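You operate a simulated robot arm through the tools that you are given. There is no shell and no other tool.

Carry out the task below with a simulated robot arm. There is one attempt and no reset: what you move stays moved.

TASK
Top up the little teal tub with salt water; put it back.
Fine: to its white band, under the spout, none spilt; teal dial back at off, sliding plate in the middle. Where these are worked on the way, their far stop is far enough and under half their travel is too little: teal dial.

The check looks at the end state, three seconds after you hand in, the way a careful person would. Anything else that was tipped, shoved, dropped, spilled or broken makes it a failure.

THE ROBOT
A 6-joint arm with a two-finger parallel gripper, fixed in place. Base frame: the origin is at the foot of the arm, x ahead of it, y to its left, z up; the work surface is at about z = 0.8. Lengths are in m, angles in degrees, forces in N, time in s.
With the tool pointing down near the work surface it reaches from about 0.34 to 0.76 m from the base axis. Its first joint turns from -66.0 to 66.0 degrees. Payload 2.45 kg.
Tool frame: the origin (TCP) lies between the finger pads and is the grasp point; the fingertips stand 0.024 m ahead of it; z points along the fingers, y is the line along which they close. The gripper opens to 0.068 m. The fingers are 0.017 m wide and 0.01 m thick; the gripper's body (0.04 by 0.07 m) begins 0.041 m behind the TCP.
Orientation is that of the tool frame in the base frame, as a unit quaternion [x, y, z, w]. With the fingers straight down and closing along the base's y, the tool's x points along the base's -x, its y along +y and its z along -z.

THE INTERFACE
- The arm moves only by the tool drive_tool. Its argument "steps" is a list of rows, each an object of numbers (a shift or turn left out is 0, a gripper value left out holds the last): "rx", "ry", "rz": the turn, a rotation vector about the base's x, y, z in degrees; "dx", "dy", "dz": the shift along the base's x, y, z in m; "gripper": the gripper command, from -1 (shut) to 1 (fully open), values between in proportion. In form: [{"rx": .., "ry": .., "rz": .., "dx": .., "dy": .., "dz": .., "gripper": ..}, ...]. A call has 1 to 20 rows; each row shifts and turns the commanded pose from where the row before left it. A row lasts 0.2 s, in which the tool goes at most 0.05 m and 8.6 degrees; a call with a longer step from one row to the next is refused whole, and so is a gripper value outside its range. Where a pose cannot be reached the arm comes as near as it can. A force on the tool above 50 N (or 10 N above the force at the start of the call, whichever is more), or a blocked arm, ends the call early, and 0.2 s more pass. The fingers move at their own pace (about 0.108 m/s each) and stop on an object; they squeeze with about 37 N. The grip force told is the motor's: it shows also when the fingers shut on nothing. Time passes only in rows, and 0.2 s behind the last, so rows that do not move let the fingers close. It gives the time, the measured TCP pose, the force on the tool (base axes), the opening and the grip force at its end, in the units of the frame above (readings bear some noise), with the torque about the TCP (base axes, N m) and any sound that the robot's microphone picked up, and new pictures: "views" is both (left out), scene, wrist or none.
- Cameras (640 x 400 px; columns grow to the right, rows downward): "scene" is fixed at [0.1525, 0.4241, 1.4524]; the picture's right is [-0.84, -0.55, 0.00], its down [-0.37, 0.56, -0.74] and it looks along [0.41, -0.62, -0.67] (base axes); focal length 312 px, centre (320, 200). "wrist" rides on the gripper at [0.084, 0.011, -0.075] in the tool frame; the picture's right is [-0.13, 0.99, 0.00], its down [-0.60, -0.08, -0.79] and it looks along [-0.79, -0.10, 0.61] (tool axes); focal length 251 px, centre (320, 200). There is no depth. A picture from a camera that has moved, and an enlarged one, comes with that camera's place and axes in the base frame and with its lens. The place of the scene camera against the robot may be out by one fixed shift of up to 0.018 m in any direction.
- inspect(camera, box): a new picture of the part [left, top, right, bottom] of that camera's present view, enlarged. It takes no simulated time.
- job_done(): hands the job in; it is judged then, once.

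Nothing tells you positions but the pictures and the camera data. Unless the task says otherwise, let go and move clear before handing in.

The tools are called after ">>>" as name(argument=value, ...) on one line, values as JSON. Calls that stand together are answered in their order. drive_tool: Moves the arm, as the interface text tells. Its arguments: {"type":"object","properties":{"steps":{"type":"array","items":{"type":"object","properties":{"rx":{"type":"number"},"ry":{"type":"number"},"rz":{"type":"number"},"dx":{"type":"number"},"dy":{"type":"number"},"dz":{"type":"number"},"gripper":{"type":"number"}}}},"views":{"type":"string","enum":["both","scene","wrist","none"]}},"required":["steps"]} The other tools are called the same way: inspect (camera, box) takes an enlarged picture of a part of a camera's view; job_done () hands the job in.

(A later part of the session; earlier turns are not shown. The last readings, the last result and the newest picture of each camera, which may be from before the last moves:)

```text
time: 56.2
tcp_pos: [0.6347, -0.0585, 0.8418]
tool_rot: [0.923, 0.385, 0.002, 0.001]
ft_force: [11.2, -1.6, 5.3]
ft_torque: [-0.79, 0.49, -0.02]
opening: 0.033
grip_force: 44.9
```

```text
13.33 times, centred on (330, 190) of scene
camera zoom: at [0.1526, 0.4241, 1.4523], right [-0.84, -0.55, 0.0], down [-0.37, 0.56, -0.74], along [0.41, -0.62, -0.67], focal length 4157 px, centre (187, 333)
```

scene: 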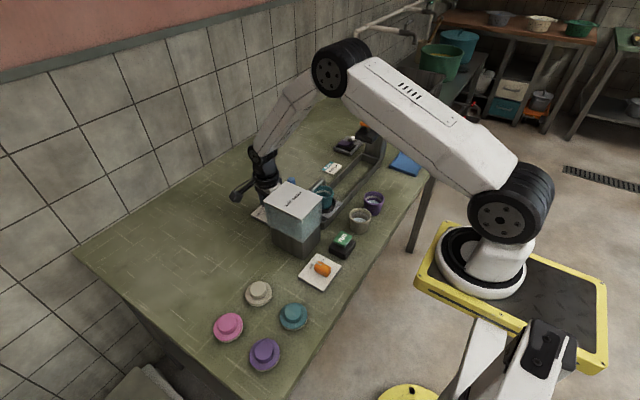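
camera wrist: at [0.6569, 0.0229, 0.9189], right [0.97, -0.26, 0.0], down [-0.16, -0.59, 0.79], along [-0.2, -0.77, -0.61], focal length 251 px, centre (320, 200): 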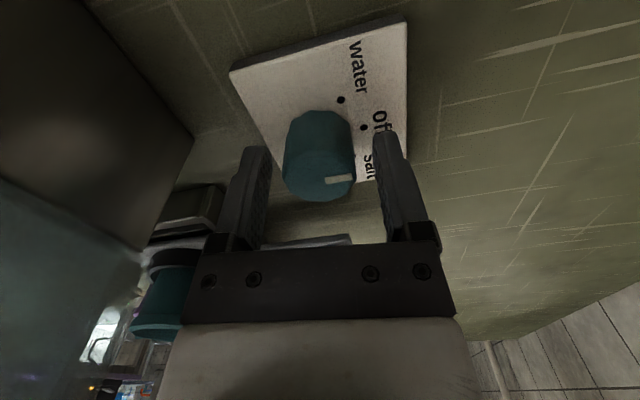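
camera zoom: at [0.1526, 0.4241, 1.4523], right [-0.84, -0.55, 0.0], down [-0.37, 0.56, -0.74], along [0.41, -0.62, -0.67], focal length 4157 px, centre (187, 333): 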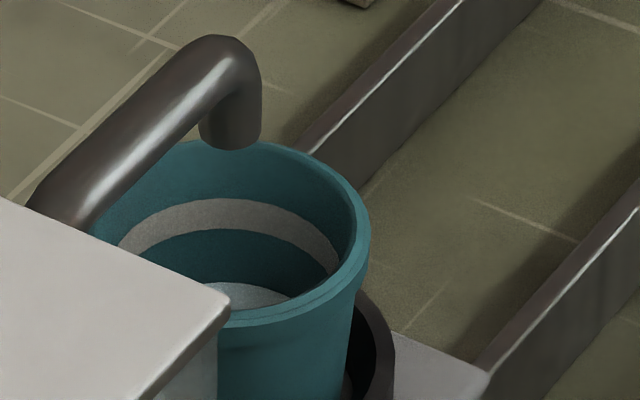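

>>> drive_tool(steps=[{"rz": -7}], views="none")

>>> inspect(camera="scene", box=[310, 175, 350, 205])

```text
time: 56.6
tcp_pos: [0.635, -0.0584, 0.8406]
tool_rot: [0.944, 0.329, 0.003, 0.0]
ft_force: [10.4, -3.0, 9.6]
ft_torque: [-0.39, -0.09, -0.03]
opening: 0.0331
grip_force: 45.4
```

```text
13.33 times, centred on (330, 190) of scene
camera zoom: at [0.1525, 0.424, 1.4524], right [-0.84, -0.55, 0.0], down [-0.37, 0.56, -0.74], along [0.41, -0.62, -0.67], focal length 4157 px, centre (187, 333)
```

zoom: 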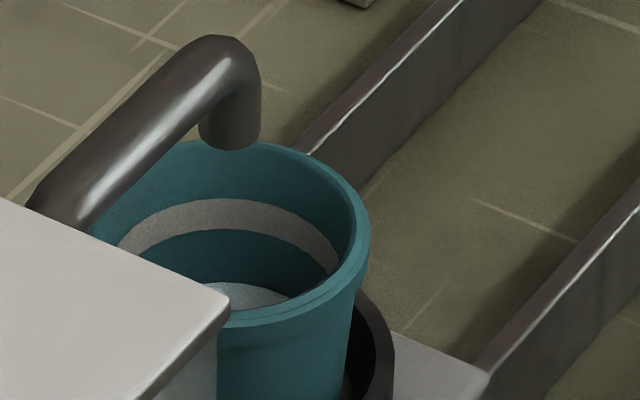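

>>> drive_tool(steps=[{"rz": -6}, {}], views="none")

>>> inspect(camera="scene", box=[310, 175, 350, 205])

>>> inspect(camera="wrist", box=[200, 80, 440, 260])

```text
time: 57.2
tcp_pos: [0.6364, -0.0588, 0.8412]
tool_rot: [0.96, 0.279, 0.001, 0.001]
ft_force: [4.2, -7.3, 14.9]
ft_torque: [0.36, -0.95, 0.01]
opening: 0.0333
grip_force: 44.8
```

```text
13.33 times, centred on (330, 190) of scene
camera zoom: at [0.1522, 0.4239, 1.4524], right [-0.84, -0.55, 0.0], down [-0.37, 0.56, -0.74], along [0.41, -0.62, -0.67], focal length 4157 px, centre (187, 333)
```

zoom: 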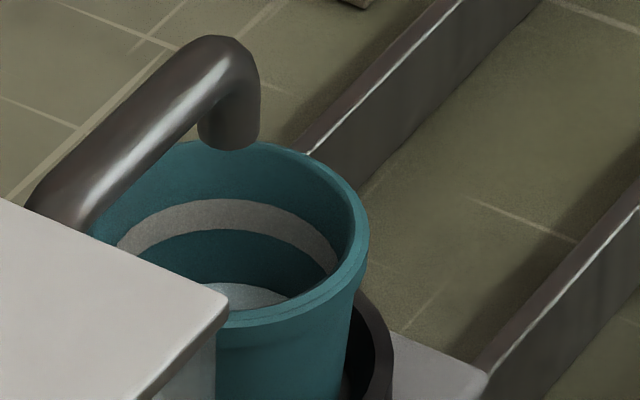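

```text
2.22 times, centred on (320, 170) of wrist
camera zoom: at [0.712, -0.0232, 0.9158], right [0.42, -0.91, 0.0], down [-0.55, -0.26, 0.79], along [-0.72, -0.34, -0.61], focal length 559 px, centre (320, 267)
```

zoom: 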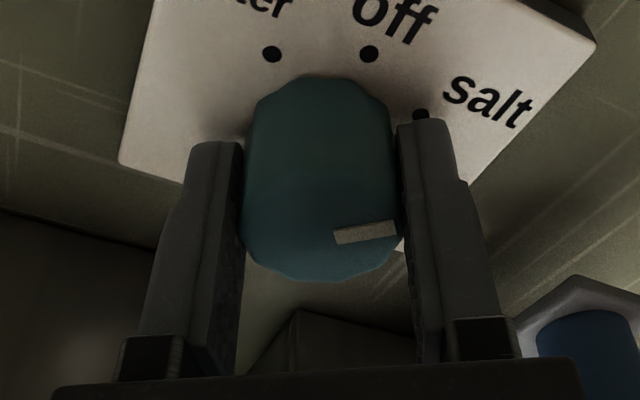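

>>> drive_tool(steps=[{"rz": -5}, {}], views="none")

>>> inspect(camera="scene", box=[310, 175, 350, 205])

>>> inspect(camera="wrist", box=[200, 80, 440, 260])

```text
time: 57.8
tcp_pos: [0.636, -0.0591, 0.8394]
tool_rot: [0.971, 0.239, 0.002, 0.001]
ft_force: [9.6, -12.0, 14.1]
ft_torque: [-0.64, 0.01, 0.54]
opening: 0.0333
grip_force: 44.9
```

```text
13.33 times, centred on (330, 190) of scene
camera zoom: at [0.1524, 0.4238, 1.4525], right [-0.84, -0.55, 0.0], down [-0.37, 0.56, -0.74], along [0.41, -0.62, -0.67], focal length 4157 px, centre (187, 333)
```

zoom: 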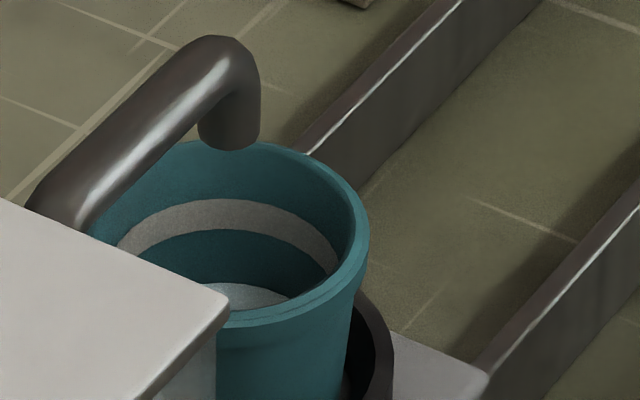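

```text
2.22 times, centred on (320, 170) of wrist
camera zoom: at [0.7148, -0.0297, 0.9157], right [0.34, -0.94, 0.0], down [-0.57, -0.21, 0.79], along [-0.74, -0.27, -0.61], focal length 559 px, centre (320, 267)
```

zoom: 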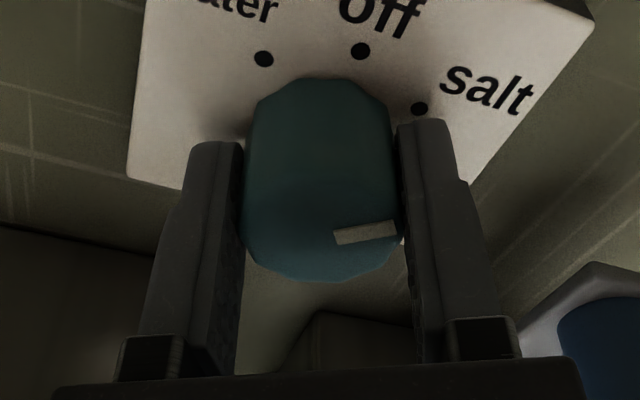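

The dial is against its stop (torque 0.54 N m) at "salt" and nothing has flowed, so the "run" button must start the pump. I'll let go of the dial, rise, and turn back to yaw 0.

>>> drive_tool(steps=[{"gripper": -0.3}, {"gripper": 0.5}, {}, {"dz": 0.02}, {"dz": 0.04}, {"dz": 0.05}, {"dz": 0.05}, {"dz": 0.05}, {"dz": 0.03}, {}], views="both")

>>> inspect(camera="scene", box=[310, 175, 350, 205])

>>> inspect(camera="scene", box=[310, 220, 380, 270])

```text
time: 60.0
tcp_pos: [0.635, -0.059, 1.0804]
tool_rot: [0.971, 0.238, 0.0, 0.0]
ft_force: [-0.1, 0.2, -0.7]
ft_torque: [0.03, 0.03, 0.0]
opening: 0.0507
grip_force: 0.1
camera wrist: at [0.7142, -0.0292, 1.1547], right [0.34, -0.94, 0.0], down [-0.57, -0.21, 0.79], along [-0.74, -0.27, -0.61], focal length 251 px, centre (320, 200)
```

scene: 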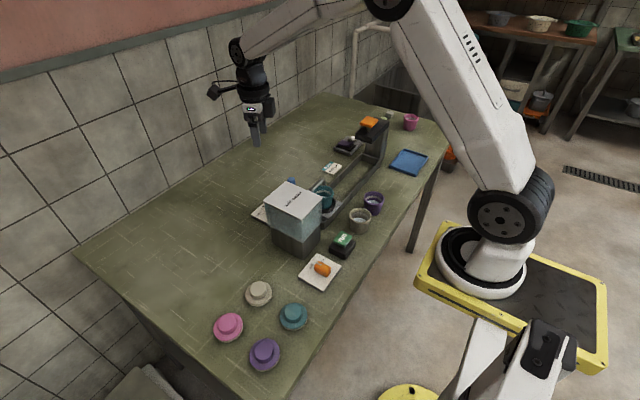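
wrist: 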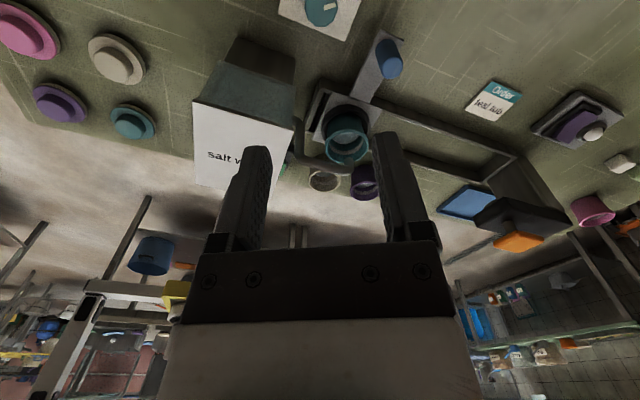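

```text
13.33 times, centred on (330, 190) of scene
camera zoom: at [0.1525, 0.4241, 1.4524], right [-0.84, -0.55, 0.0], down [-0.37, 0.56, -0.74], along [0.41, -0.62, -0.67], focal length 4157 px, centre (187, 333)
```

zoom: 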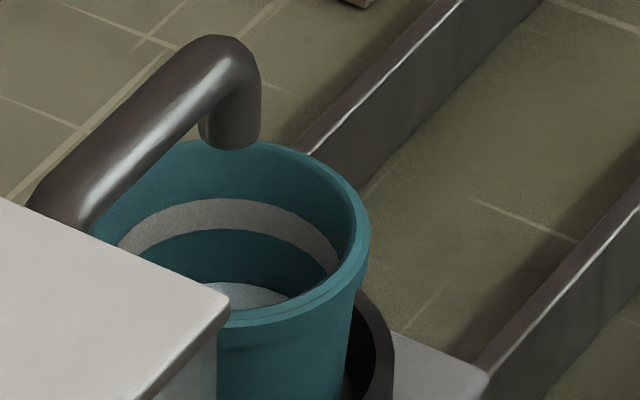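

```text
8.00 times, centred on (345, 245) of scene
camera zoom: at [0.1525, 0.4241, 1.4524], right [-0.84, -0.55, 0.0], down [-0.37, 0.56, -0.74], along [0.41, -0.62, -0.67], focal length 2494 px, centre (120, -160)
```

zoom: 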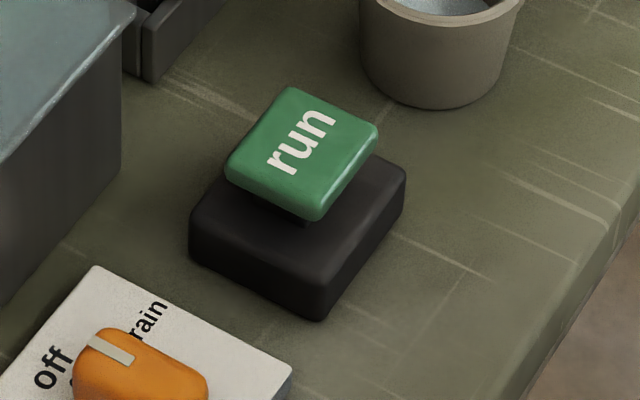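

>>> inspect(camera="wrist", box=[270, 0, 390, 60])

>>> drive_tool(steps=[{"rz": 8.5}, {"rz": 8.5}, {"rz": 8.5}, {"rz": 8.5}, {"rz": 8.5}, {"rz": 8.5}, {"rz": 8.5}, {"rz": 8.5, "dx": -0.02}, {"rz": 8.5, "dx": -0.03}, {"rz": 8.5, "dx": -0.03}, {"rz": 8.5, "dx": -0.03}, {"rz": 8.5, "dx": -0.03}, {"rz": 8.5, "dx": -0.03}, {"rz": 8.5, "dx": -0.03}, {"rz": 8.5, "dx": -0.03}, {"rz": 8.5, "dx": -0.03, "dz": -0.02}, {"rz": 8.5, "dx": -0.02, "dz": -0.02}, {"rz": 7.5, "dz": -0.02}, {"gripper": -1}, {}], views="both")

```text
5.33 times, centred on (330, 30) of wrist
camera zoom: at [0.7142, -0.0292, 1.1547], right [0.34, -0.94, 0.0], down [-0.57, -0.21, 0.79], along [-0.74, -0.27, -0.61], focal length 1341 px, centre (267, 1107)
```

zoom: 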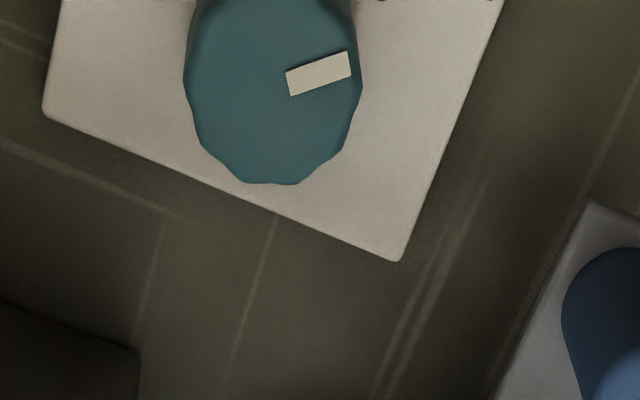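

```text
time: 64.2
tcp_pos: [0.3526, -0.0591, 1.0207]
tool_rot: [0.003, 1.0, 0.0, 0.0]
ft_force: [-0.1, 0.2, 0.3]
ft_torque: [-0.01, 0.02, 0.03]
opening: 0.0001
grip_force: 23.7
camera wrist: at [0.2697, -0.0464, 1.0962], right [0.14, 0.99, 0.0], down [0.6, -0.08, 0.79], along [0.79, -0.11, -0.61], focal length 251 px, centre (320, 200)
```

scene: 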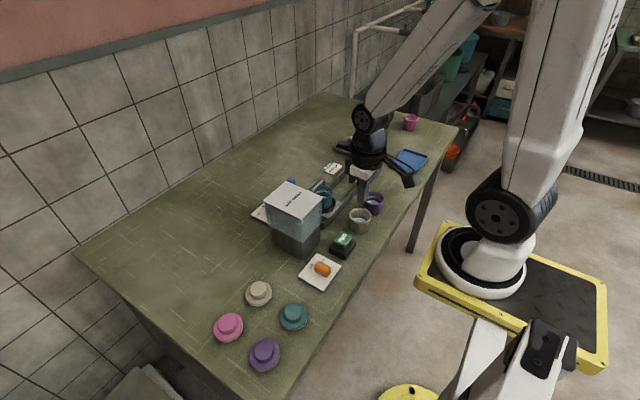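
wrist: 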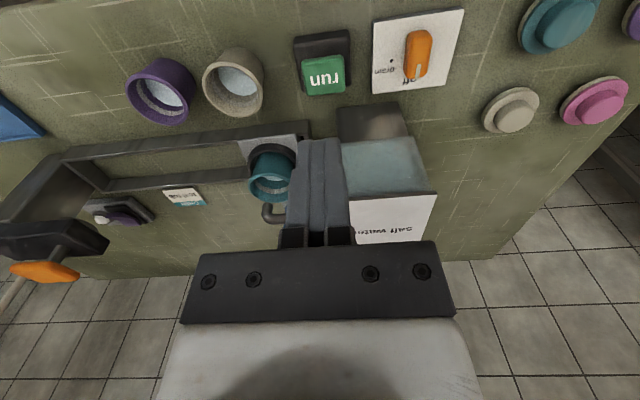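

>>> inspect(camera="wrist", box=[270, 20, 390, 110])

>>> inspect(camera="wrist", box=[220, 120, 340, 230])

```text
4.44 times, centred on (330, 65) of wrist
camera zoom: at [0.2697, -0.0464, 1.0962], right [0.14, 0.99, 0.0], down [0.6, -0.08, 0.79], along [0.79, -0.11, -0.61], focal length 1118 px, centre (276, 800)
```

zoom: 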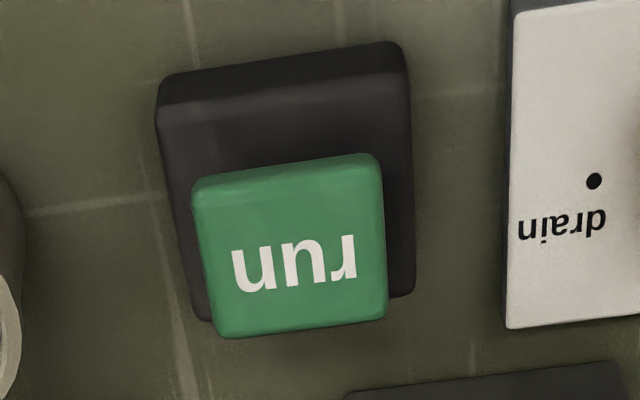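

```text
3.64 times, centred on (280, 175) of wrist
camera zoom: at [0.2697, -0.0464, 1.0962], right [0.14, 0.99, 0.0], down [0.6, -0.08, 0.79], along [0.79, -0.11, -0.61], focal length 914 px, centre (466, 291)
```

zoom: 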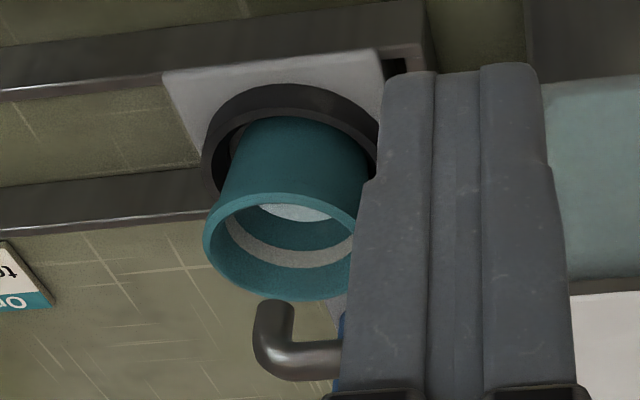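

The run button's centre is at about (0.392, -0.060) with its top near z 0.845. I'll hover just above it with closed fingers.

>>> drive_tool(steps=[{"dx": 0.02, "dz": -0.02}, {"dx": 0.019, "dy": -0.001, "dz": -0.03}, {"dz": -0.03}, {"dz": -0.03}, {"dz": -0.019}, {}], views="both")

>>> inspect(camera="scene", box=[290, 160, 390, 260])

>>> inspect(camera="wrist", box=[200, 40, 440, 220])

```text
time: 65.6
tcp_pos: [0.3932, -0.0603, 0.8918]
tool_rot: [0.004, 1.0, 0.0, 0.0]
ft_force: [-0.4, -0.2, 0.5]
ft_torque: [0.02, 0.01, 0.02]
opening: 0.0
grip_force: 24.0
camera wrist: at [0.3092, -0.0475, 0.9667], right [0.14, 0.99, 0.0], down [0.6, -0.08, 0.79], along [0.79, -0.11, -0.61], focal length 251 px, centre (320, 200)
```

scene: 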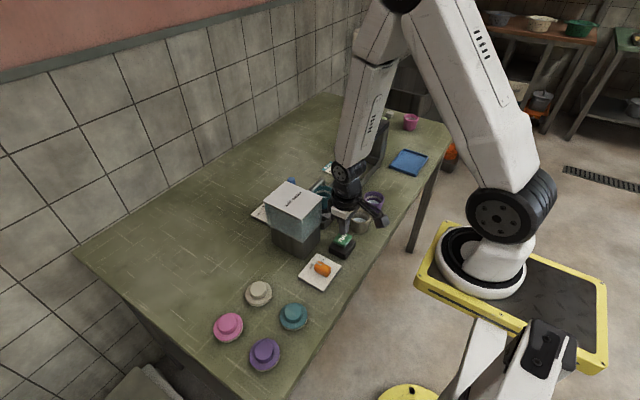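
wrist: 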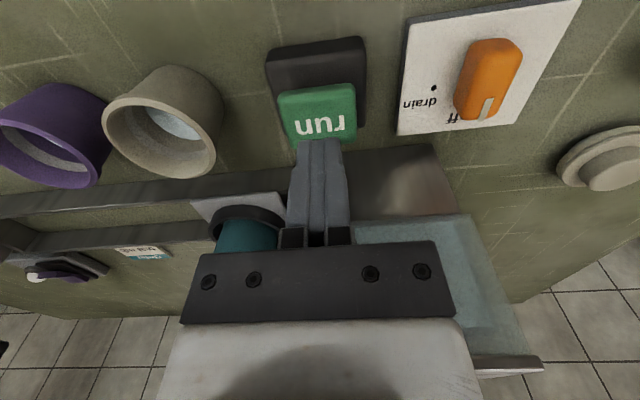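

```text
4.00 times, centred on (340, 210) of scene
camera zoom: at [0.1525, 0.4241, 1.4524], right [-0.84, -0.55, 0.0], down [-0.37, 0.56, -0.74], along [0.41, -0.62, -0.67], focal length 1247 px, centre (240, 160)
```

zoom: 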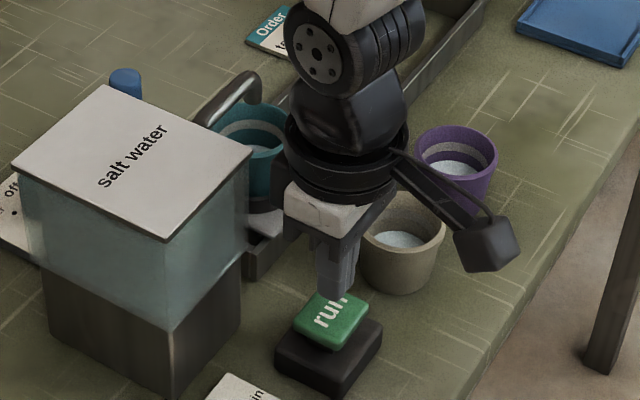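

```text
2.22 times, centred on (320, 130) of wrist
camera zoom: at [0.3092, -0.0475, 0.9667], right [0.14, 0.99, 0.0], down [0.6, -0.08, 0.79], along [0.79, -0.11, -0.61], focal length 559 px, centre (320, 356)
```

zoom: 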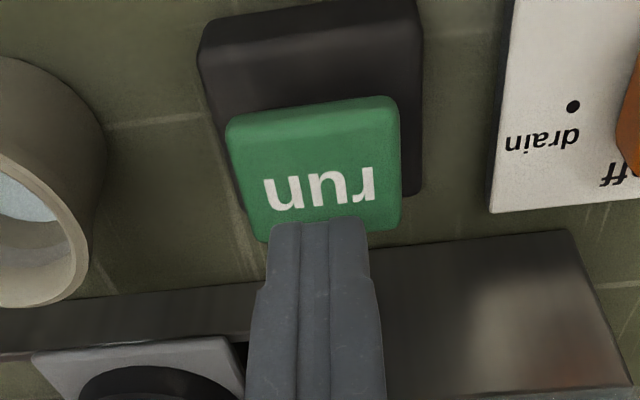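

Aligned over the button, and the scene camera still sees into the tub. I'll press down in small steps and watch for flow.

>>> drive_tool(steps=[{"dz": -0.006}, {"dz": -0.005}, {"dz": -0.004}, {"dz": -0.003}], views="none")

>>> inspect(camera="scene", box=[300, 165, 370, 255])

>>> inspect(camera="wrist", box=[200, 40, 440, 220])

```text
time: 66.6
tcp_pos: [0.3933, -0.0594, 0.8731]
tool_rot: [0.003, 1.0, -0.001, 0.0]
ft_force: [0.1, 0.8, -0.3]
ft_torque: [0.02, -0.02, -0.05]
opening: 0.0001
grip_force: 23.7
```

```text
4.44 times, centred on (335, 210) of scene
camera zoom: at [0.1525, 0.4241, 1.4524], right [-0.84, -0.55, 0.0], down [-0.37, 0.56, -0.74], along [0.41, -0.62, -0.67], focal length 1386 px, centre (253, 156)
```

zoom: 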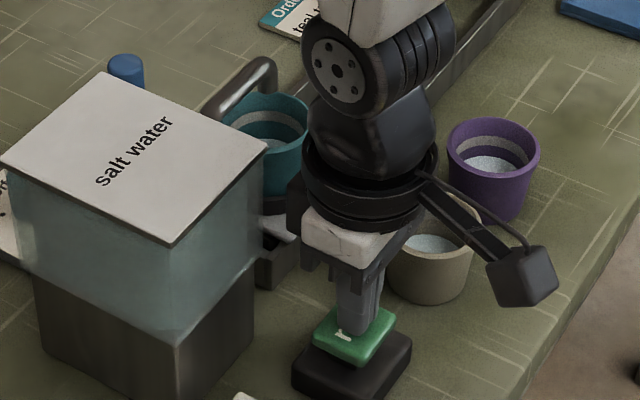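

```text
2.22 times, centred on (320, 130) of wrist
camera zoom: at [0.309, -0.0472, 0.9479], right [0.14, 0.99, 0.0], down [0.6, -0.08, 0.79], along [0.79, -0.11, -0.61], focal length 559 px, centre (320, 356)
```

zoom: 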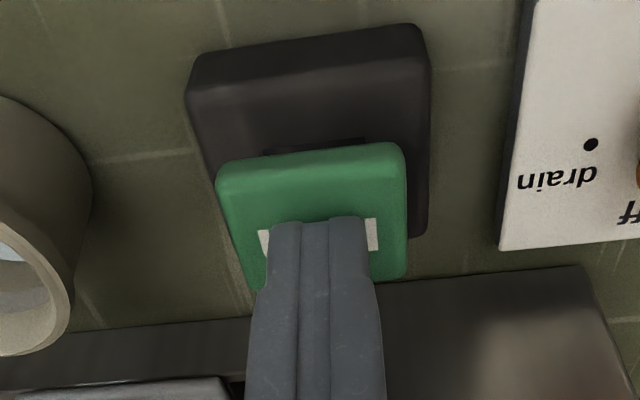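

>>> drive_tool(steps=[{"dz": -0.003}, {"dz": -0.002}], views="none")

>>> inspect(camera="scene", box=[310, 175, 350, 205])

```text
time: 67.2
tcp_pos: [0.394, -0.0587, 0.8692]
tool_rot: [0.004, 1.0, 0.0, 0.0]
ft_force: [-0.4, 0.4, 0.7]
ft_torque: [0.01, 0.0, 0.0]
opening: 0.0001
grip_force: 23.8
```

```text
13.33 times, centred on (330, 190) of scene
camera zoom: at [0.1524, 0.4241, 1.4524], right [-0.84, -0.55, 0.0], down [-0.37, 0.56, -0.74], along [0.41, -0.62, -0.67], focal length 4157 px, centre (187, 333)
```

zoom: 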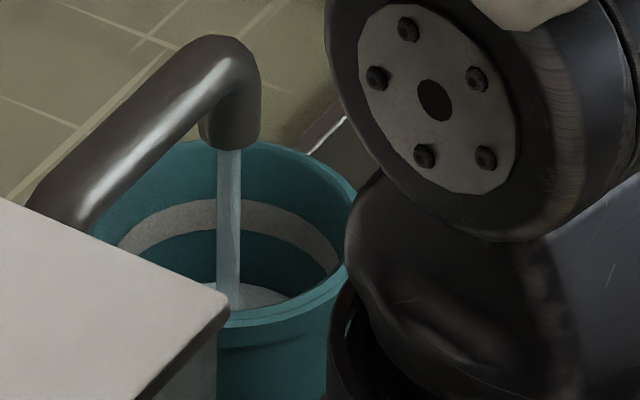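

Flow has started into the tub. I'll hold still for short intervals and watch the level.

>>> drive_tool(steps=[{}], views="none")

>>> inspect(camera="scene", box=[310, 175, 350, 205])

```text
time: 67.6
tcp_pos: [0.3942, -0.0591, 0.869]
tool_rot: [0.003, 1.0, 0.0, 0.0]
ft_force: [0.8, -0.3, 0.5]
ft_torque: [0.0, 0.02, 0.05]
opening: 0.0004
grip_force: 24.0
```

```text
13.33 times, centred on (330, 190) of scene
camera zoom: at [0.1524, 0.4241, 1.4524], right [-0.84, -0.55, 0.0], down [-0.37, 0.56, -0.74], along [0.41, -0.62, -0.67], focal length 4157 px, centre (187, 333)
```

zoom: 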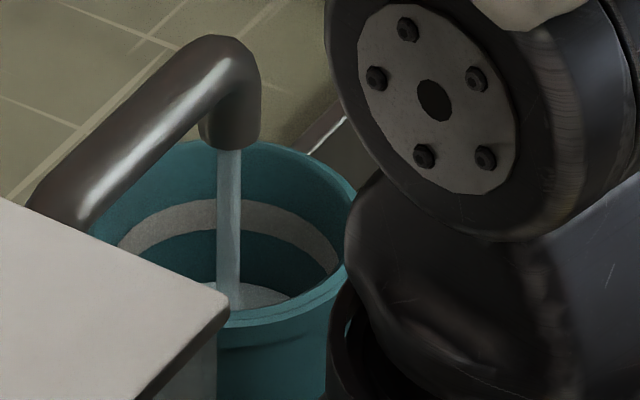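

>>> drive_tool(steps=[{}, {}, {}], views="none")

>>> inspect(camera="scene", box=[310, 175, 350, 205])

```text
time: 68.4
tcp_pos: [0.3938, -0.0584, 0.8701]
tool_rot: [0.003, 1.0, 0.0, 0.0]
ft_force: [0.8, 0.2, 1.0]
ft_torque: [0.0, 0.0, 0.03]
opening: 0.0
grip_force: 23.6
```

```text
13.33 times, centred on (330, 190) of scene
camera zoom: at [0.1525, 0.4241, 1.4524], right [-0.84, -0.55, 0.0], down [-0.37, 0.56, -0.74], along [0.41, -0.62, -0.67], focal length 4157 px, centre (187, 333)
```

zoom: 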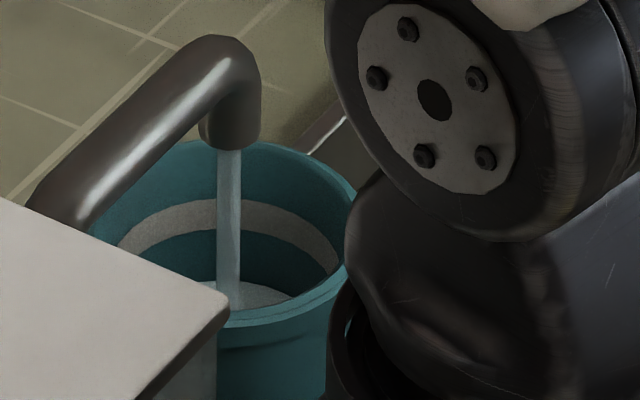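

The level rises slowly. I'll lift off briefly to learn whether the button is momentary or latched.

>>> drive_tool(steps=[{"dz": 0.005}, {"dz": 0.003}], views="none")

>>> inspect(camera="scene", box=[310, 175, 350, 205])

>>> inspect(camera="wrist", box=[200, 40, 440, 220])

```text
time: 69.0
tcp_pos: [0.3936, -0.0593, 0.877]
tool_rot: [0.003, 1.0, 0.0, -0.001]
ft_force: [-0.1, 0.8, 0.5]
ft_torque: [-0.03, 0.0, 0.0]
opening: 0.0
grip_force: 24.2
```

```text
13.33 times, centred on (330, 190) of scene
camera zoom: at [0.1525, 0.4241, 1.4524], right [-0.84, -0.55, 0.0], down [-0.37, 0.56, -0.74], along [0.41, -0.62, -0.67], focal length 4157 px, centre (187, 333)
```

zoom: 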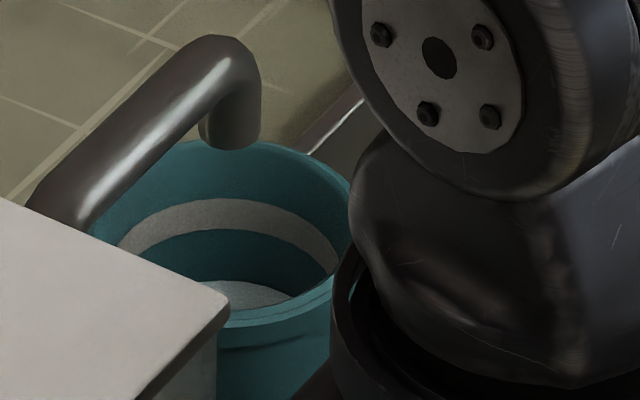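

```text
2.22 times, centred on (320, 130) of wrist
camera zoom: at [0.3091, -0.0476, 0.9519], right [0.14, 0.99, 0.0], down [0.6, -0.08, 0.79], along [0.79, -0.11, -0.61], focal length 559 px, centre (320, 356)
```

zoom: 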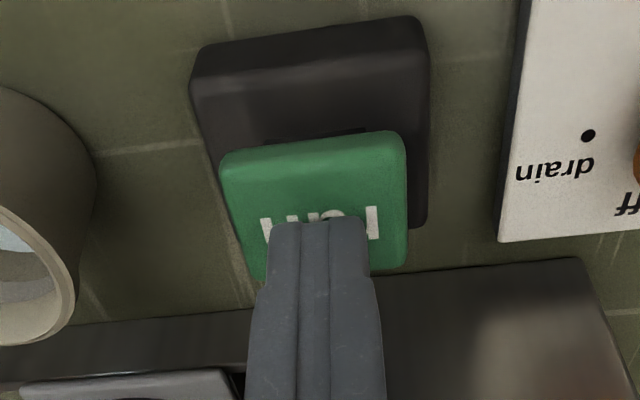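

The button is momentary: the flow stopped on release. The level must rise about 15–18 mm at this slow rate, so I'll press and hold for a few seconds.

>>> drive_tool(steps=[{"dz": -0.005}, {"dz": -0.0045}, {}, {}, {}, {}, {}, {}, {}, {}, {}, {}], views="none")

>>> inspect(camera="scene", box=[310, 175, 350, 205])

```text
time: 71.6
tcp_pos: [0.3926, -0.0589, 0.8679]
tool_rot: [0.003, 1.0, 0.0, 0.0]
ft_force: [0.3, 0.9, 0.3]
ft_torque: [-0.01, -0.04, -0.01]
opening: 0.0
grip_force: 23.7
```

```text
13.33 times, centred on (330, 190) of scene
camera zoom: at [0.1525, 0.4241, 1.4524], right [-0.84, -0.55, 0.0], down [-0.37, 0.56, -0.74], along [0.41, -0.62, -0.67], focal length 4157 px, centre (187, 333)
```

zoom: 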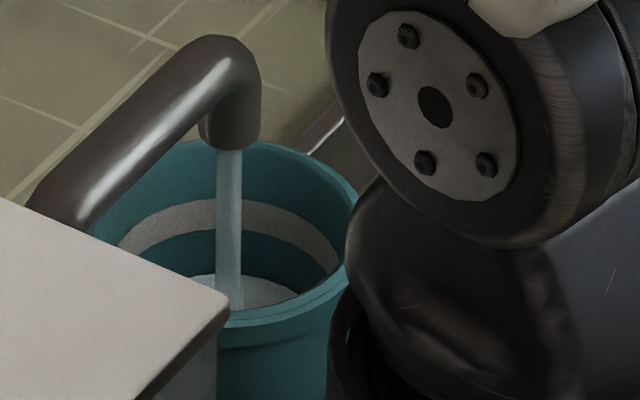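

>>> drive_tool(steps=[{}, {}, {}, {}, {}, {}, {}, {}, {}, {}, {}, {}, {}, {}, {}, {}, {}, {}, {}, {}], views="none")

>>> inspect(camera="scene", box=[310, 175, 350, 205])

```text
time: 75.8
tcp_pos: [0.3937, -0.0593, 0.868]
tool_rot: [0.004, 1.0, 0.0, -0.001]
ft_force: [0.0, 0.6, 2.3]
ft_torque: [0.0, -0.02, 0.0]
opening: 0.0
grip_force: 23.8
```

```text
13.33 times, centred on (330, 190) of scene
camera zoom: at [0.1524, 0.4241, 1.4524], right [-0.84, -0.55, 0.0], down [-0.37, 0.56, -0.74], along [0.41, -0.62, -0.67], focal length 4157 px, centre (187, 333)
```

zoom: 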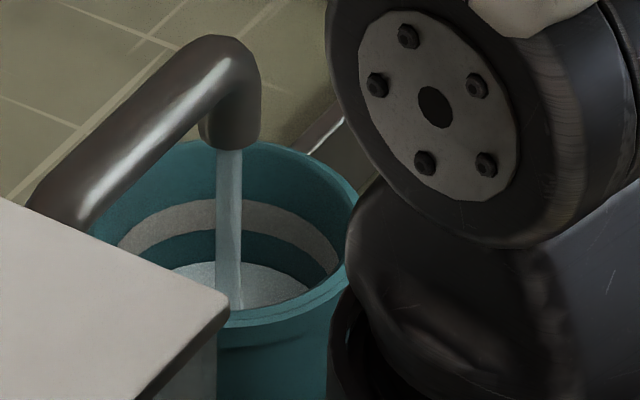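

>>> drive_tool(steps=[{}, {}, {}, {}, {}, {}, {}, {}, {}, {}, {}, {}, {}, {}, {}, {}, {}, {}, {}, {}], views="none")

>>> inspect(camera="scene", box=[310, 175, 350, 205])

```text
time: 80.0
tcp_pos: [0.3939, -0.06, 0.8683]
tool_rot: [0.003, 1.0, 0.001, 0.0]
ft_force: [-0.5, 0.2, 0.8]
ft_torque: [0.0, -0.02, 0.02]
opening: 0.0
grip_force: 23.6
```

```text
13.33 times, centred on (330, 190) of scene
camera zoom: at [0.1524, 0.4241, 1.4524], right [-0.84, -0.55, 0.0], down [-0.37, 0.56, -0.74], along [0.41, -0.62, -0.67], focal length 4157 px, centre (187, 333)
```

zoom: 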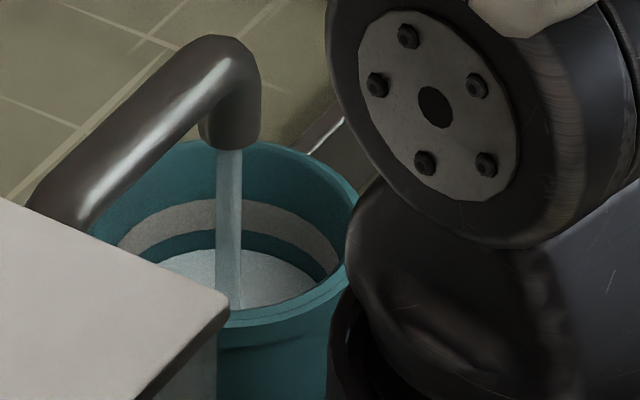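

>>> drive_tool(steps=[{}, {}, {}, {}, {}, {}, {}, {}, {}, {}, {}, {}, {}, {}, {}, {}, {}, {}, {}, {}], views="none")

>>> inspect(camera="scene", box=[310, 175, 350, 205])

```text
time: 84.2
tcp_pos: [0.3941, -0.0586, 0.8677]
tool_rot: [0.004, 1.0, 0.0, 0.0]
ft_force: [0.1, -0.2, 1.4]
ft_torque: [-0.02, 0.0, -0.03]
opening: 0.0
grip_force: 23.9
```

```text
13.33 times, centred on (330, 190) of scene
camera zoom: at [0.1524, 0.4241, 1.4524], right [-0.84, -0.55, 0.0], down [-0.37, 0.56, -0.74], along [0.41, -0.62, -0.67], focal length 4157 px, centre (187, 333)
```

zoom: 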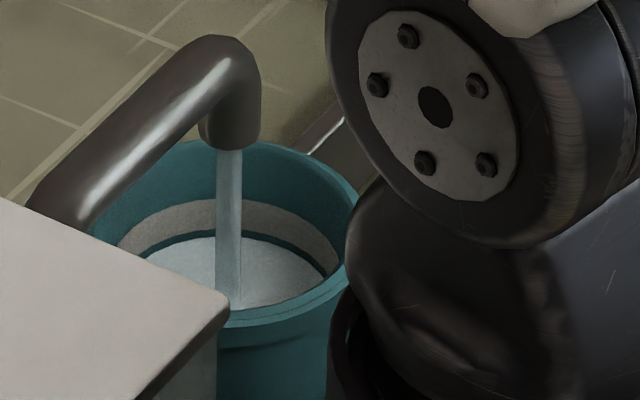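

>>> drive_tool(steps=[{}, {}, {}, {}, {}, {}, {}, {}, {}, {}, {}, {}, {}, {}, {}, {}, {}, {}], views="none")

>>> inspect(camera="scene", box=[310, 175, 350, 205])

```text
time: 88.0
tcp_pos: [0.3947, -0.0593, 0.8675]
tool_rot: [0.004, 1.0, 0.0, 0.0]
ft_force: [0.4, -0.5, 0.4]
ft_torque: [0.0, 0.0, -0.01]
opening: 0.0001
grip_force: 23.7
```

```text
13.33 times, centred on (330, 190) of scene
camera zoom: at [0.1524, 0.4241, 1.4524], right [-0.84, -0.55, 0.0], down [-0.37, 0.56, -0.74], along [0.41, -0.62, -0.67], focal length 4157 px, centre (187, 333)
```

zoom: 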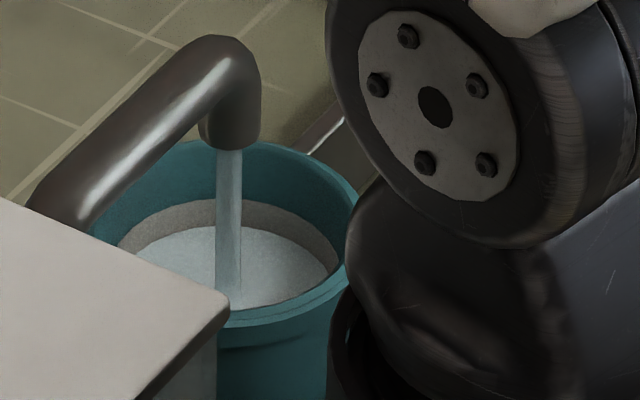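

The level is just into the band's lower edge. I'll hold a few more seconds, then lift off in the same call.

>>> drive_tool(steps=[{}, {}, {}, {}, {}, {}, {}, {}, {}, {}, {}, {}, {}, {}, {"dz": 0.006}, {"dz": 0.01}, {"dz": 0.015}], views="none")

>>> inspect(camera="scene", box=[310, 175, 350, 205])

```text
time: 91.6
tcp_pos: [0.3943, -0.0587, 0.8984]
tool_rot: [0.004, 1.0, 0.0, 0.0]
ft_force: [-0.2, 0.1, -0.2]
ft_torque: [-0.01, -0.01, 0.03]
opening: 0.0001
grip_force: 23.7
```

```text
13.33 times, centred on (330, 190) of scene
camera zoom: at [0.1525, 0.4241, 1.4524], right [-0.84, -0.55, 0.0], down [-0.37, 0.56, -0.74], along [0.41, -0.62, -0.67], focal length 4157 px, centre (187, 333)
```

zoom: 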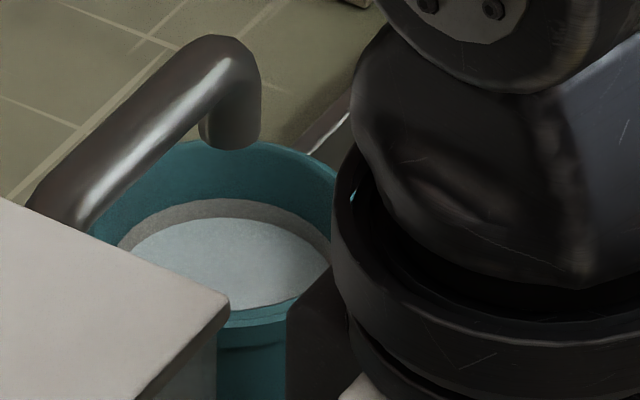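

The level is about mid-band and the flow has stopped. Next I'll go back to the dial to turn it off, rising high over the tank first.

>>> drive_tool(steps=[{"dz": 0.03}, {"dz": 0.045}, {"dz": 0.045}, {"dz": 0.045}, {"dz": 0.017}, {"rz": -8.5, "dx": 0.02}, {"rz": -8.5, "dx": 0.03}, {"rz": -8.5, "dx": 0.03}, {"rz": -8.5, "dx": 0.03}, {"rz": -8.5, "dx": 0.03}, {"rz": -8.5, "dx": 0.03}, {"rz": -8.5, "dx": 0.03}, {"rz": -8.5, "dx": 0.02}, {"rz": -8.5, "dx": 0.02}, {"gripper": 0.5}], views="none")

>>> drive_tool(steps=[{"rz": -8.5}, {"rz": -8.5}, {"rz": -8.5}, {"rz": -8.5}, {"rz": -8.5}, {"rz": -8.5}, {"rz": -8.5}, {"rz": -8.5}, {"rz": -7.3}, {}], views="both")

>>> inspect(camera="scene", box=[310, 175, 350, 205])

```text
time: 94.8
tcp_pos: [0.6338, -0.0602, 1.0781]
tool_rot: [0.622, 0.783, 0.0, 0.0]
ft_force: [0.1, -0.1, 0.7]
ft_torque: [-0.01, -0.01, 0.01]
opening: 0.0512
grip_force: 0.1
```

```text
time: 97.0
tcp_pos: [0.6336, -0.0609, 1.0795]
tool_rot: [0.971, 0.238, 0.0, 0.0]
ft_force: [0.3, 0.2, -0.4]
ft_torque: [-0.01, 0.02, -0.01]
opening: 0.051
grip_force: 0.1
camera wrist: at [0.7126, -0.0301, 1.1543], right [0.35, -0.94, 0.0], down [-0.57, -0.21, 0.79], along [-0.74, -0.27, -0.61], focal length 251 px, centre (320, 200)
```

scene: 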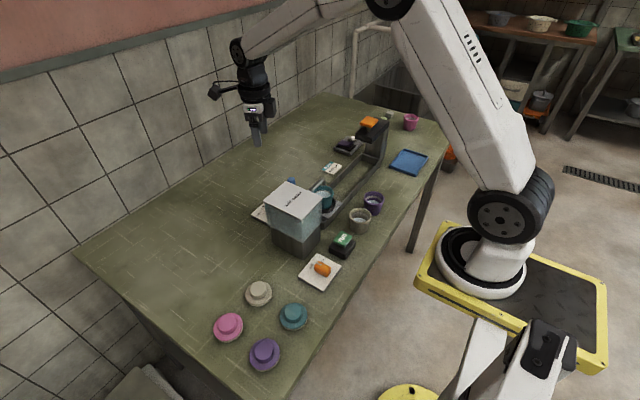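
wrist: 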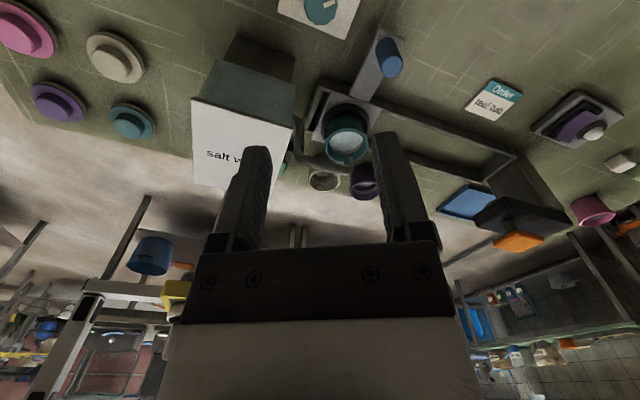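

```text
13.33 times, centred on (330, 190) of scene
camera zoom: at [0.1525, 0.4241, 1.4524], right [-0.84, -0.55, 0.0], down [-0.37, 0.56, -0.74], along [0.41, -0.62, -0.67], focal length 4157 px, centre (187, 333)
```

zoom: 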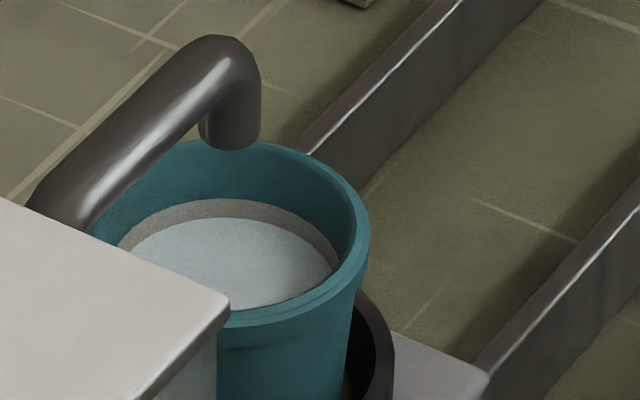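

>>> inspect(camera="wrist", box=[300, 80, 400, 170])

>>> drive_tool(steps=[{"dx": 0.001, "dy": 0.0023, "dz": -0.03}, {"dz": -0.045}, {"dz": -0.045}, {"dz": -0.04}, {"dz": -0.03}, {"dz": -0.02}, {}], views="wrist")

>>> inspect(camera="wrist", box=[200, 40, 440, 220])

```text
4.44 times, centred on (350, 125) of wrist
camera zoom: at [0.7126, -0.0301, 1.1543], right [0.35, -0.94, 0.0], down [-0.57, -0.21, 0.79], along [-0.74, -0.27, -0.61], focal length 1118 px, centre (187, 533)
```

zoom: 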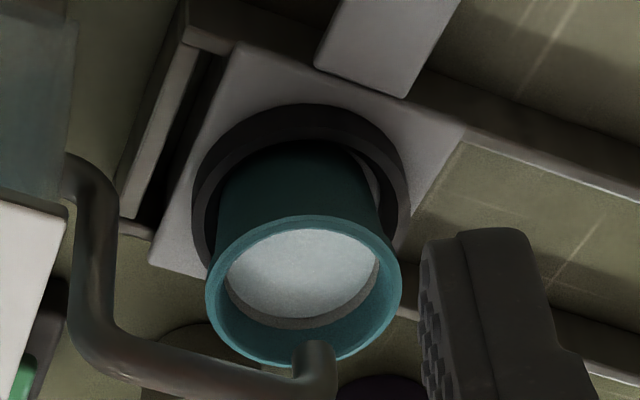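

```text
time: 98.6
tcp_pos: [0.6351, -0.0567, 0.8676]
tool_rot: [0.971, 0.24, 0.001, 0.0]
ft_force: [-0.1, 0.2, 0.3]
ft_torque: [-0.05, 0.02, -0.02]
opening: 0.0509
grip_force: 0.0
camera wrist: at [0.7146, -0.0264, 0.9433], right [0.35, -0.94, 0.0], down [-0.57, -0.21, 0.79], along [-0.74, -0.28, -0.61], focal length 251 px, centre (320, 200)
```

wrist: 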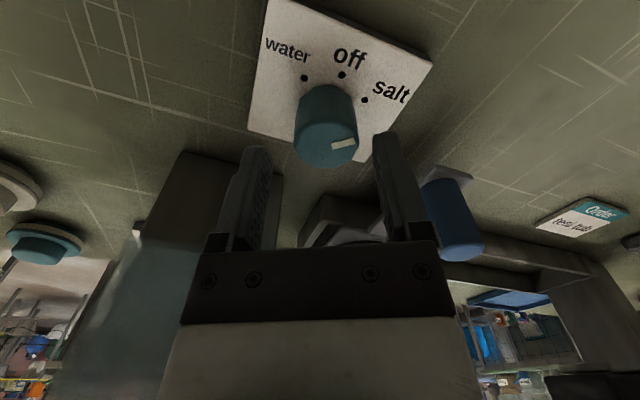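

```text
2.22 times, centred on (320, 130) of wrist
camera zoom: at [0.7146, -0.0264, 0.9433], right [0.35, -0.94, 0.0], down [-0.57, -0.21, 0.79], along [-0.74, -0.28, -0.61], focal length 559 px, centre (320, 356)
```

zoom: 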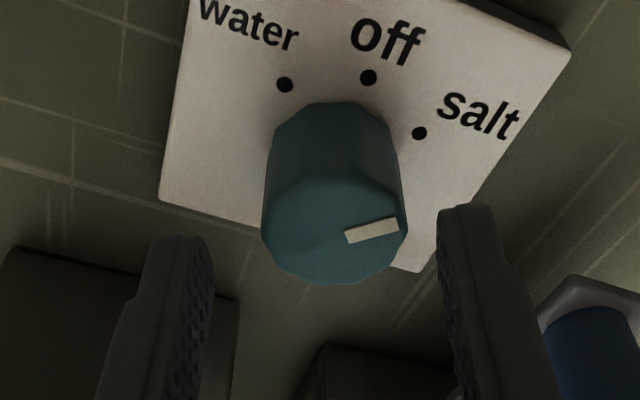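

>>> drive_tool(steps=[{"dy": -0.0015, "dz": -0.012}, {"dz": -0.015}, {}, {"gripper": -0.3}, {"gripper": -1}, {}, {}], views="none")

>>> inspect(camera="wrist", box=[200, 40, 440, 220])

```text
time: 100.2
tcp_pos: [0.636, -0.0589, 0.8423]
tool_rot: [0.971, 0.239, 0.002, 0.0]
ft_force: [10.2, -25.6, -8.8]
ft_torque: [-0.46, -0.63, -0.02]
opening: 0.0329
grip_force: 45.4
```

```text
2.22 times, centred on (320, 130) of wrist
camera zoom: at [0.7142, -0.0298, 0.9173], right [0.35, -0.94, 0.0], down [-0.57, -0.21, 0.79], along [-0.74, -0.28, -0.61], focal length 559 px, centre (320, 356)
```

zoom: 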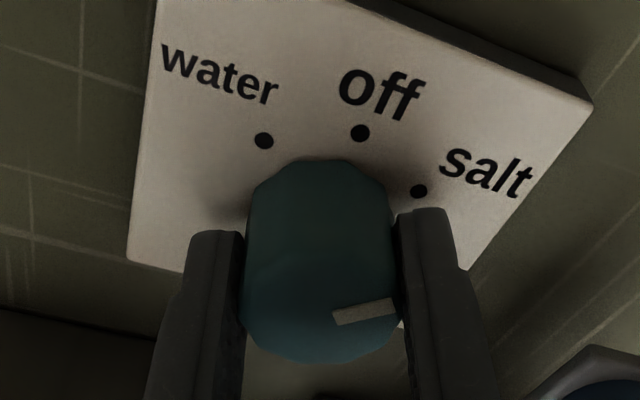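

I'll relax the side load and turn the dial back to off (+55°).

>>> drive_tool(steps=[{"dy": -0.0005}, {"rz": 7}, {"rz": 7}, {"rz": 7}, {"rz": 7}, {"rz": 7}, {"rz": 7}, {"rz": 7}, {}], views="none")

>>> inspect(camera="wrist", box=[200, 40, 440, 220])

```text
time: 102.2
tcp_pos: [0.6352, -0.0599, 0.8437]
tool_rot: [0.783, 0.622, -0.001, 0.0]
ft_force: [8.9, -21.1, -11.8]
ft_torque: [-0.37, -0.3, 0.02]
opening: 0.0332
grip_force: 45.5
```

```text
2.22 times, centred on (320, 130) of wrist
camera zoom: at [0.6647, 0.0202, 0.9172], right [0.94, -0.35, 0.0], down [-0.21, -0.57, 0.79], along [-0.28, -0.74, -0.61], focal length 559 px, centre (320, 356)
```

zoom: 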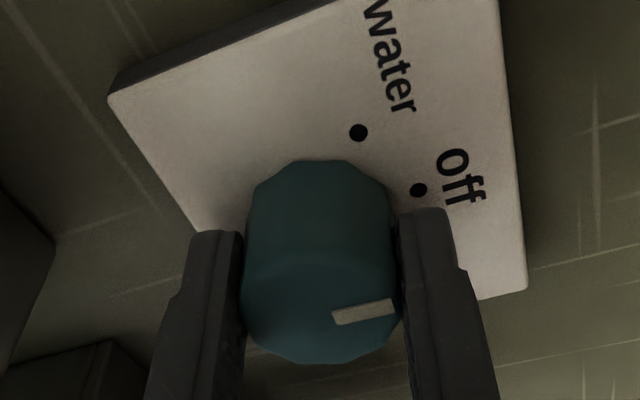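

>>> drive_tool(steps=[{"rz": 5.7}, {}], views="none")

>>> inspect(camera="wrist", box=[200, 80, 440, 260])

```text
time: 102.8
tcp_pos: [0.6347, -0.0587, 0.8429]
tool_rot: [0.752, 0.659, 0.0, 0.0]
ft_force: [5.2, -17.8, -8.8]
ft_torque: [-0.72, -0.01, 0.0]
opening: 0.033
grip_force: 44.7
```

```text
2.22 times, centred on (320, 170) of wrist
camera zoom: at [0.6567, 0.0228, 0.9172], right [0.97, -0.26, 0.0], down [-0.16, -0.59, 0.79], along [-0.2, -0.77, -0.61], focal length 559 px, centre (320, 267)
```

zoom: 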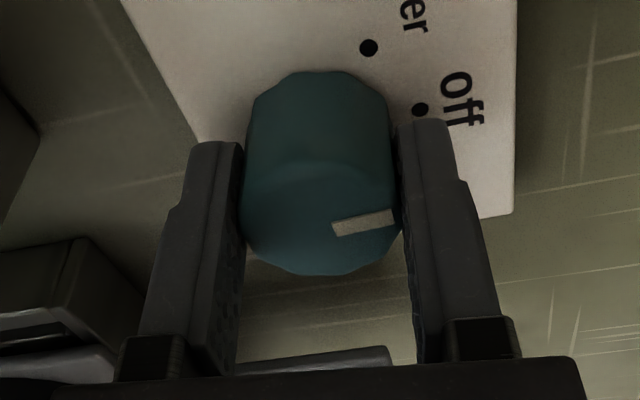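

Comparing the mark with the first picture, I've gone about 5° past off, which is the amount the fingers slipped at the stop. I'll turn back 5°.

>>> drive_tool(steps=[{"rz": -5}, {}], views="none")

>>> drive_tool(steps=[{"gripper": -0.3}, {"gripper": 0.5}, {}, {"dz": 0.02}, {"dz": 0.043}, {"rz": 5}, {}], views="both")

>>> inspect(camera="wrist", box=[220, 0, 420, 150])

```text
time: 103.4
tcp_pos: [0.6348, -0.0599, 0.8422]
tool_rot: [0.78, 0.625, 0.0, -0.001]
ft_force: [3.9, -15.8, -10.1]
ft_torque: [-0.46, -0.1, -0.02]
opening: 0.0329
grip_force: 44.7
```

```text
time: 105.0
tcp_pos: [0.6343, -0.0594, 0.9072]
tool_rot: [0.752, 0.659, 0.0, 0.001]
ft_force: [-0.1, 0.1, 0.5]
ft_torque: [0.03, -0.01, -0.02]
opening: 0.0511
grip_force: 0.1
camera wrist: at [0.6566, 0.0235, 0.9815], right [0.97, -0.26, 0.0], down [-0.16, -0.59, 0.79], along [-0.2, -0.77, -0.61], focal length 251 px, centre (320, 200)
```

scene: 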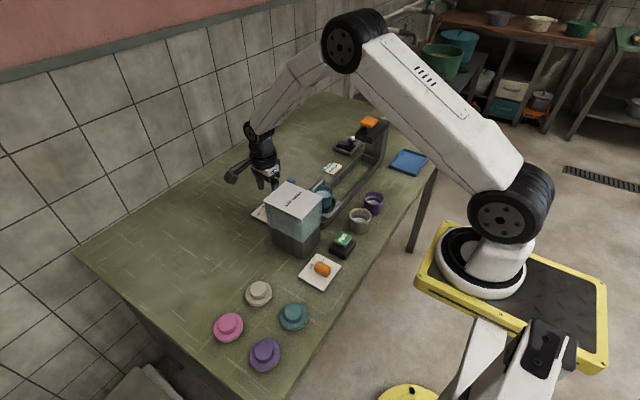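
wrist: 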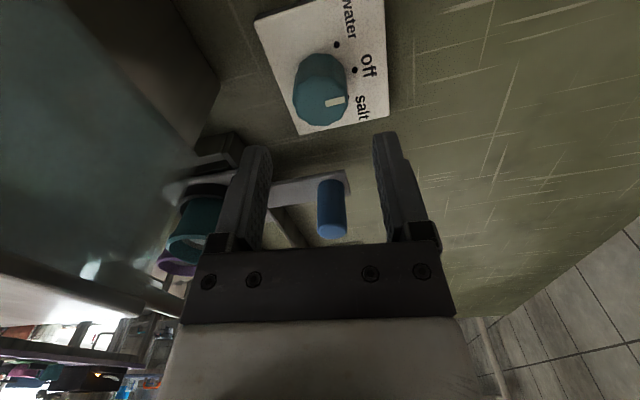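

```text
2.67 times, centred on (320, 75) of wrist
camera zoom: at [0.6566, 0.0235, 0.9815], right [0.97, -0.26, 0.0], down [-0.16, -0.59, 0.79], along [-0.2, -0.77, -0.61], focal length 670 px, centre (320, 533)
```

zoom: 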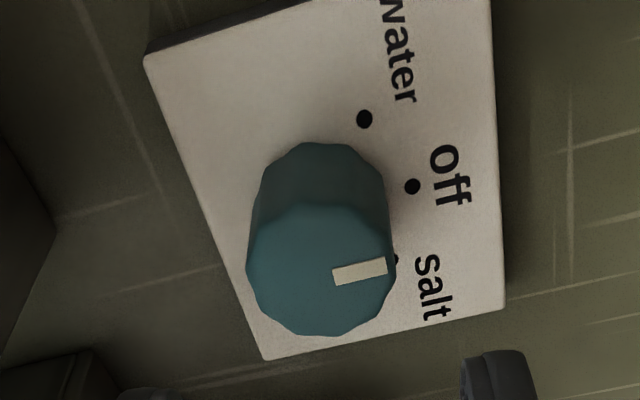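

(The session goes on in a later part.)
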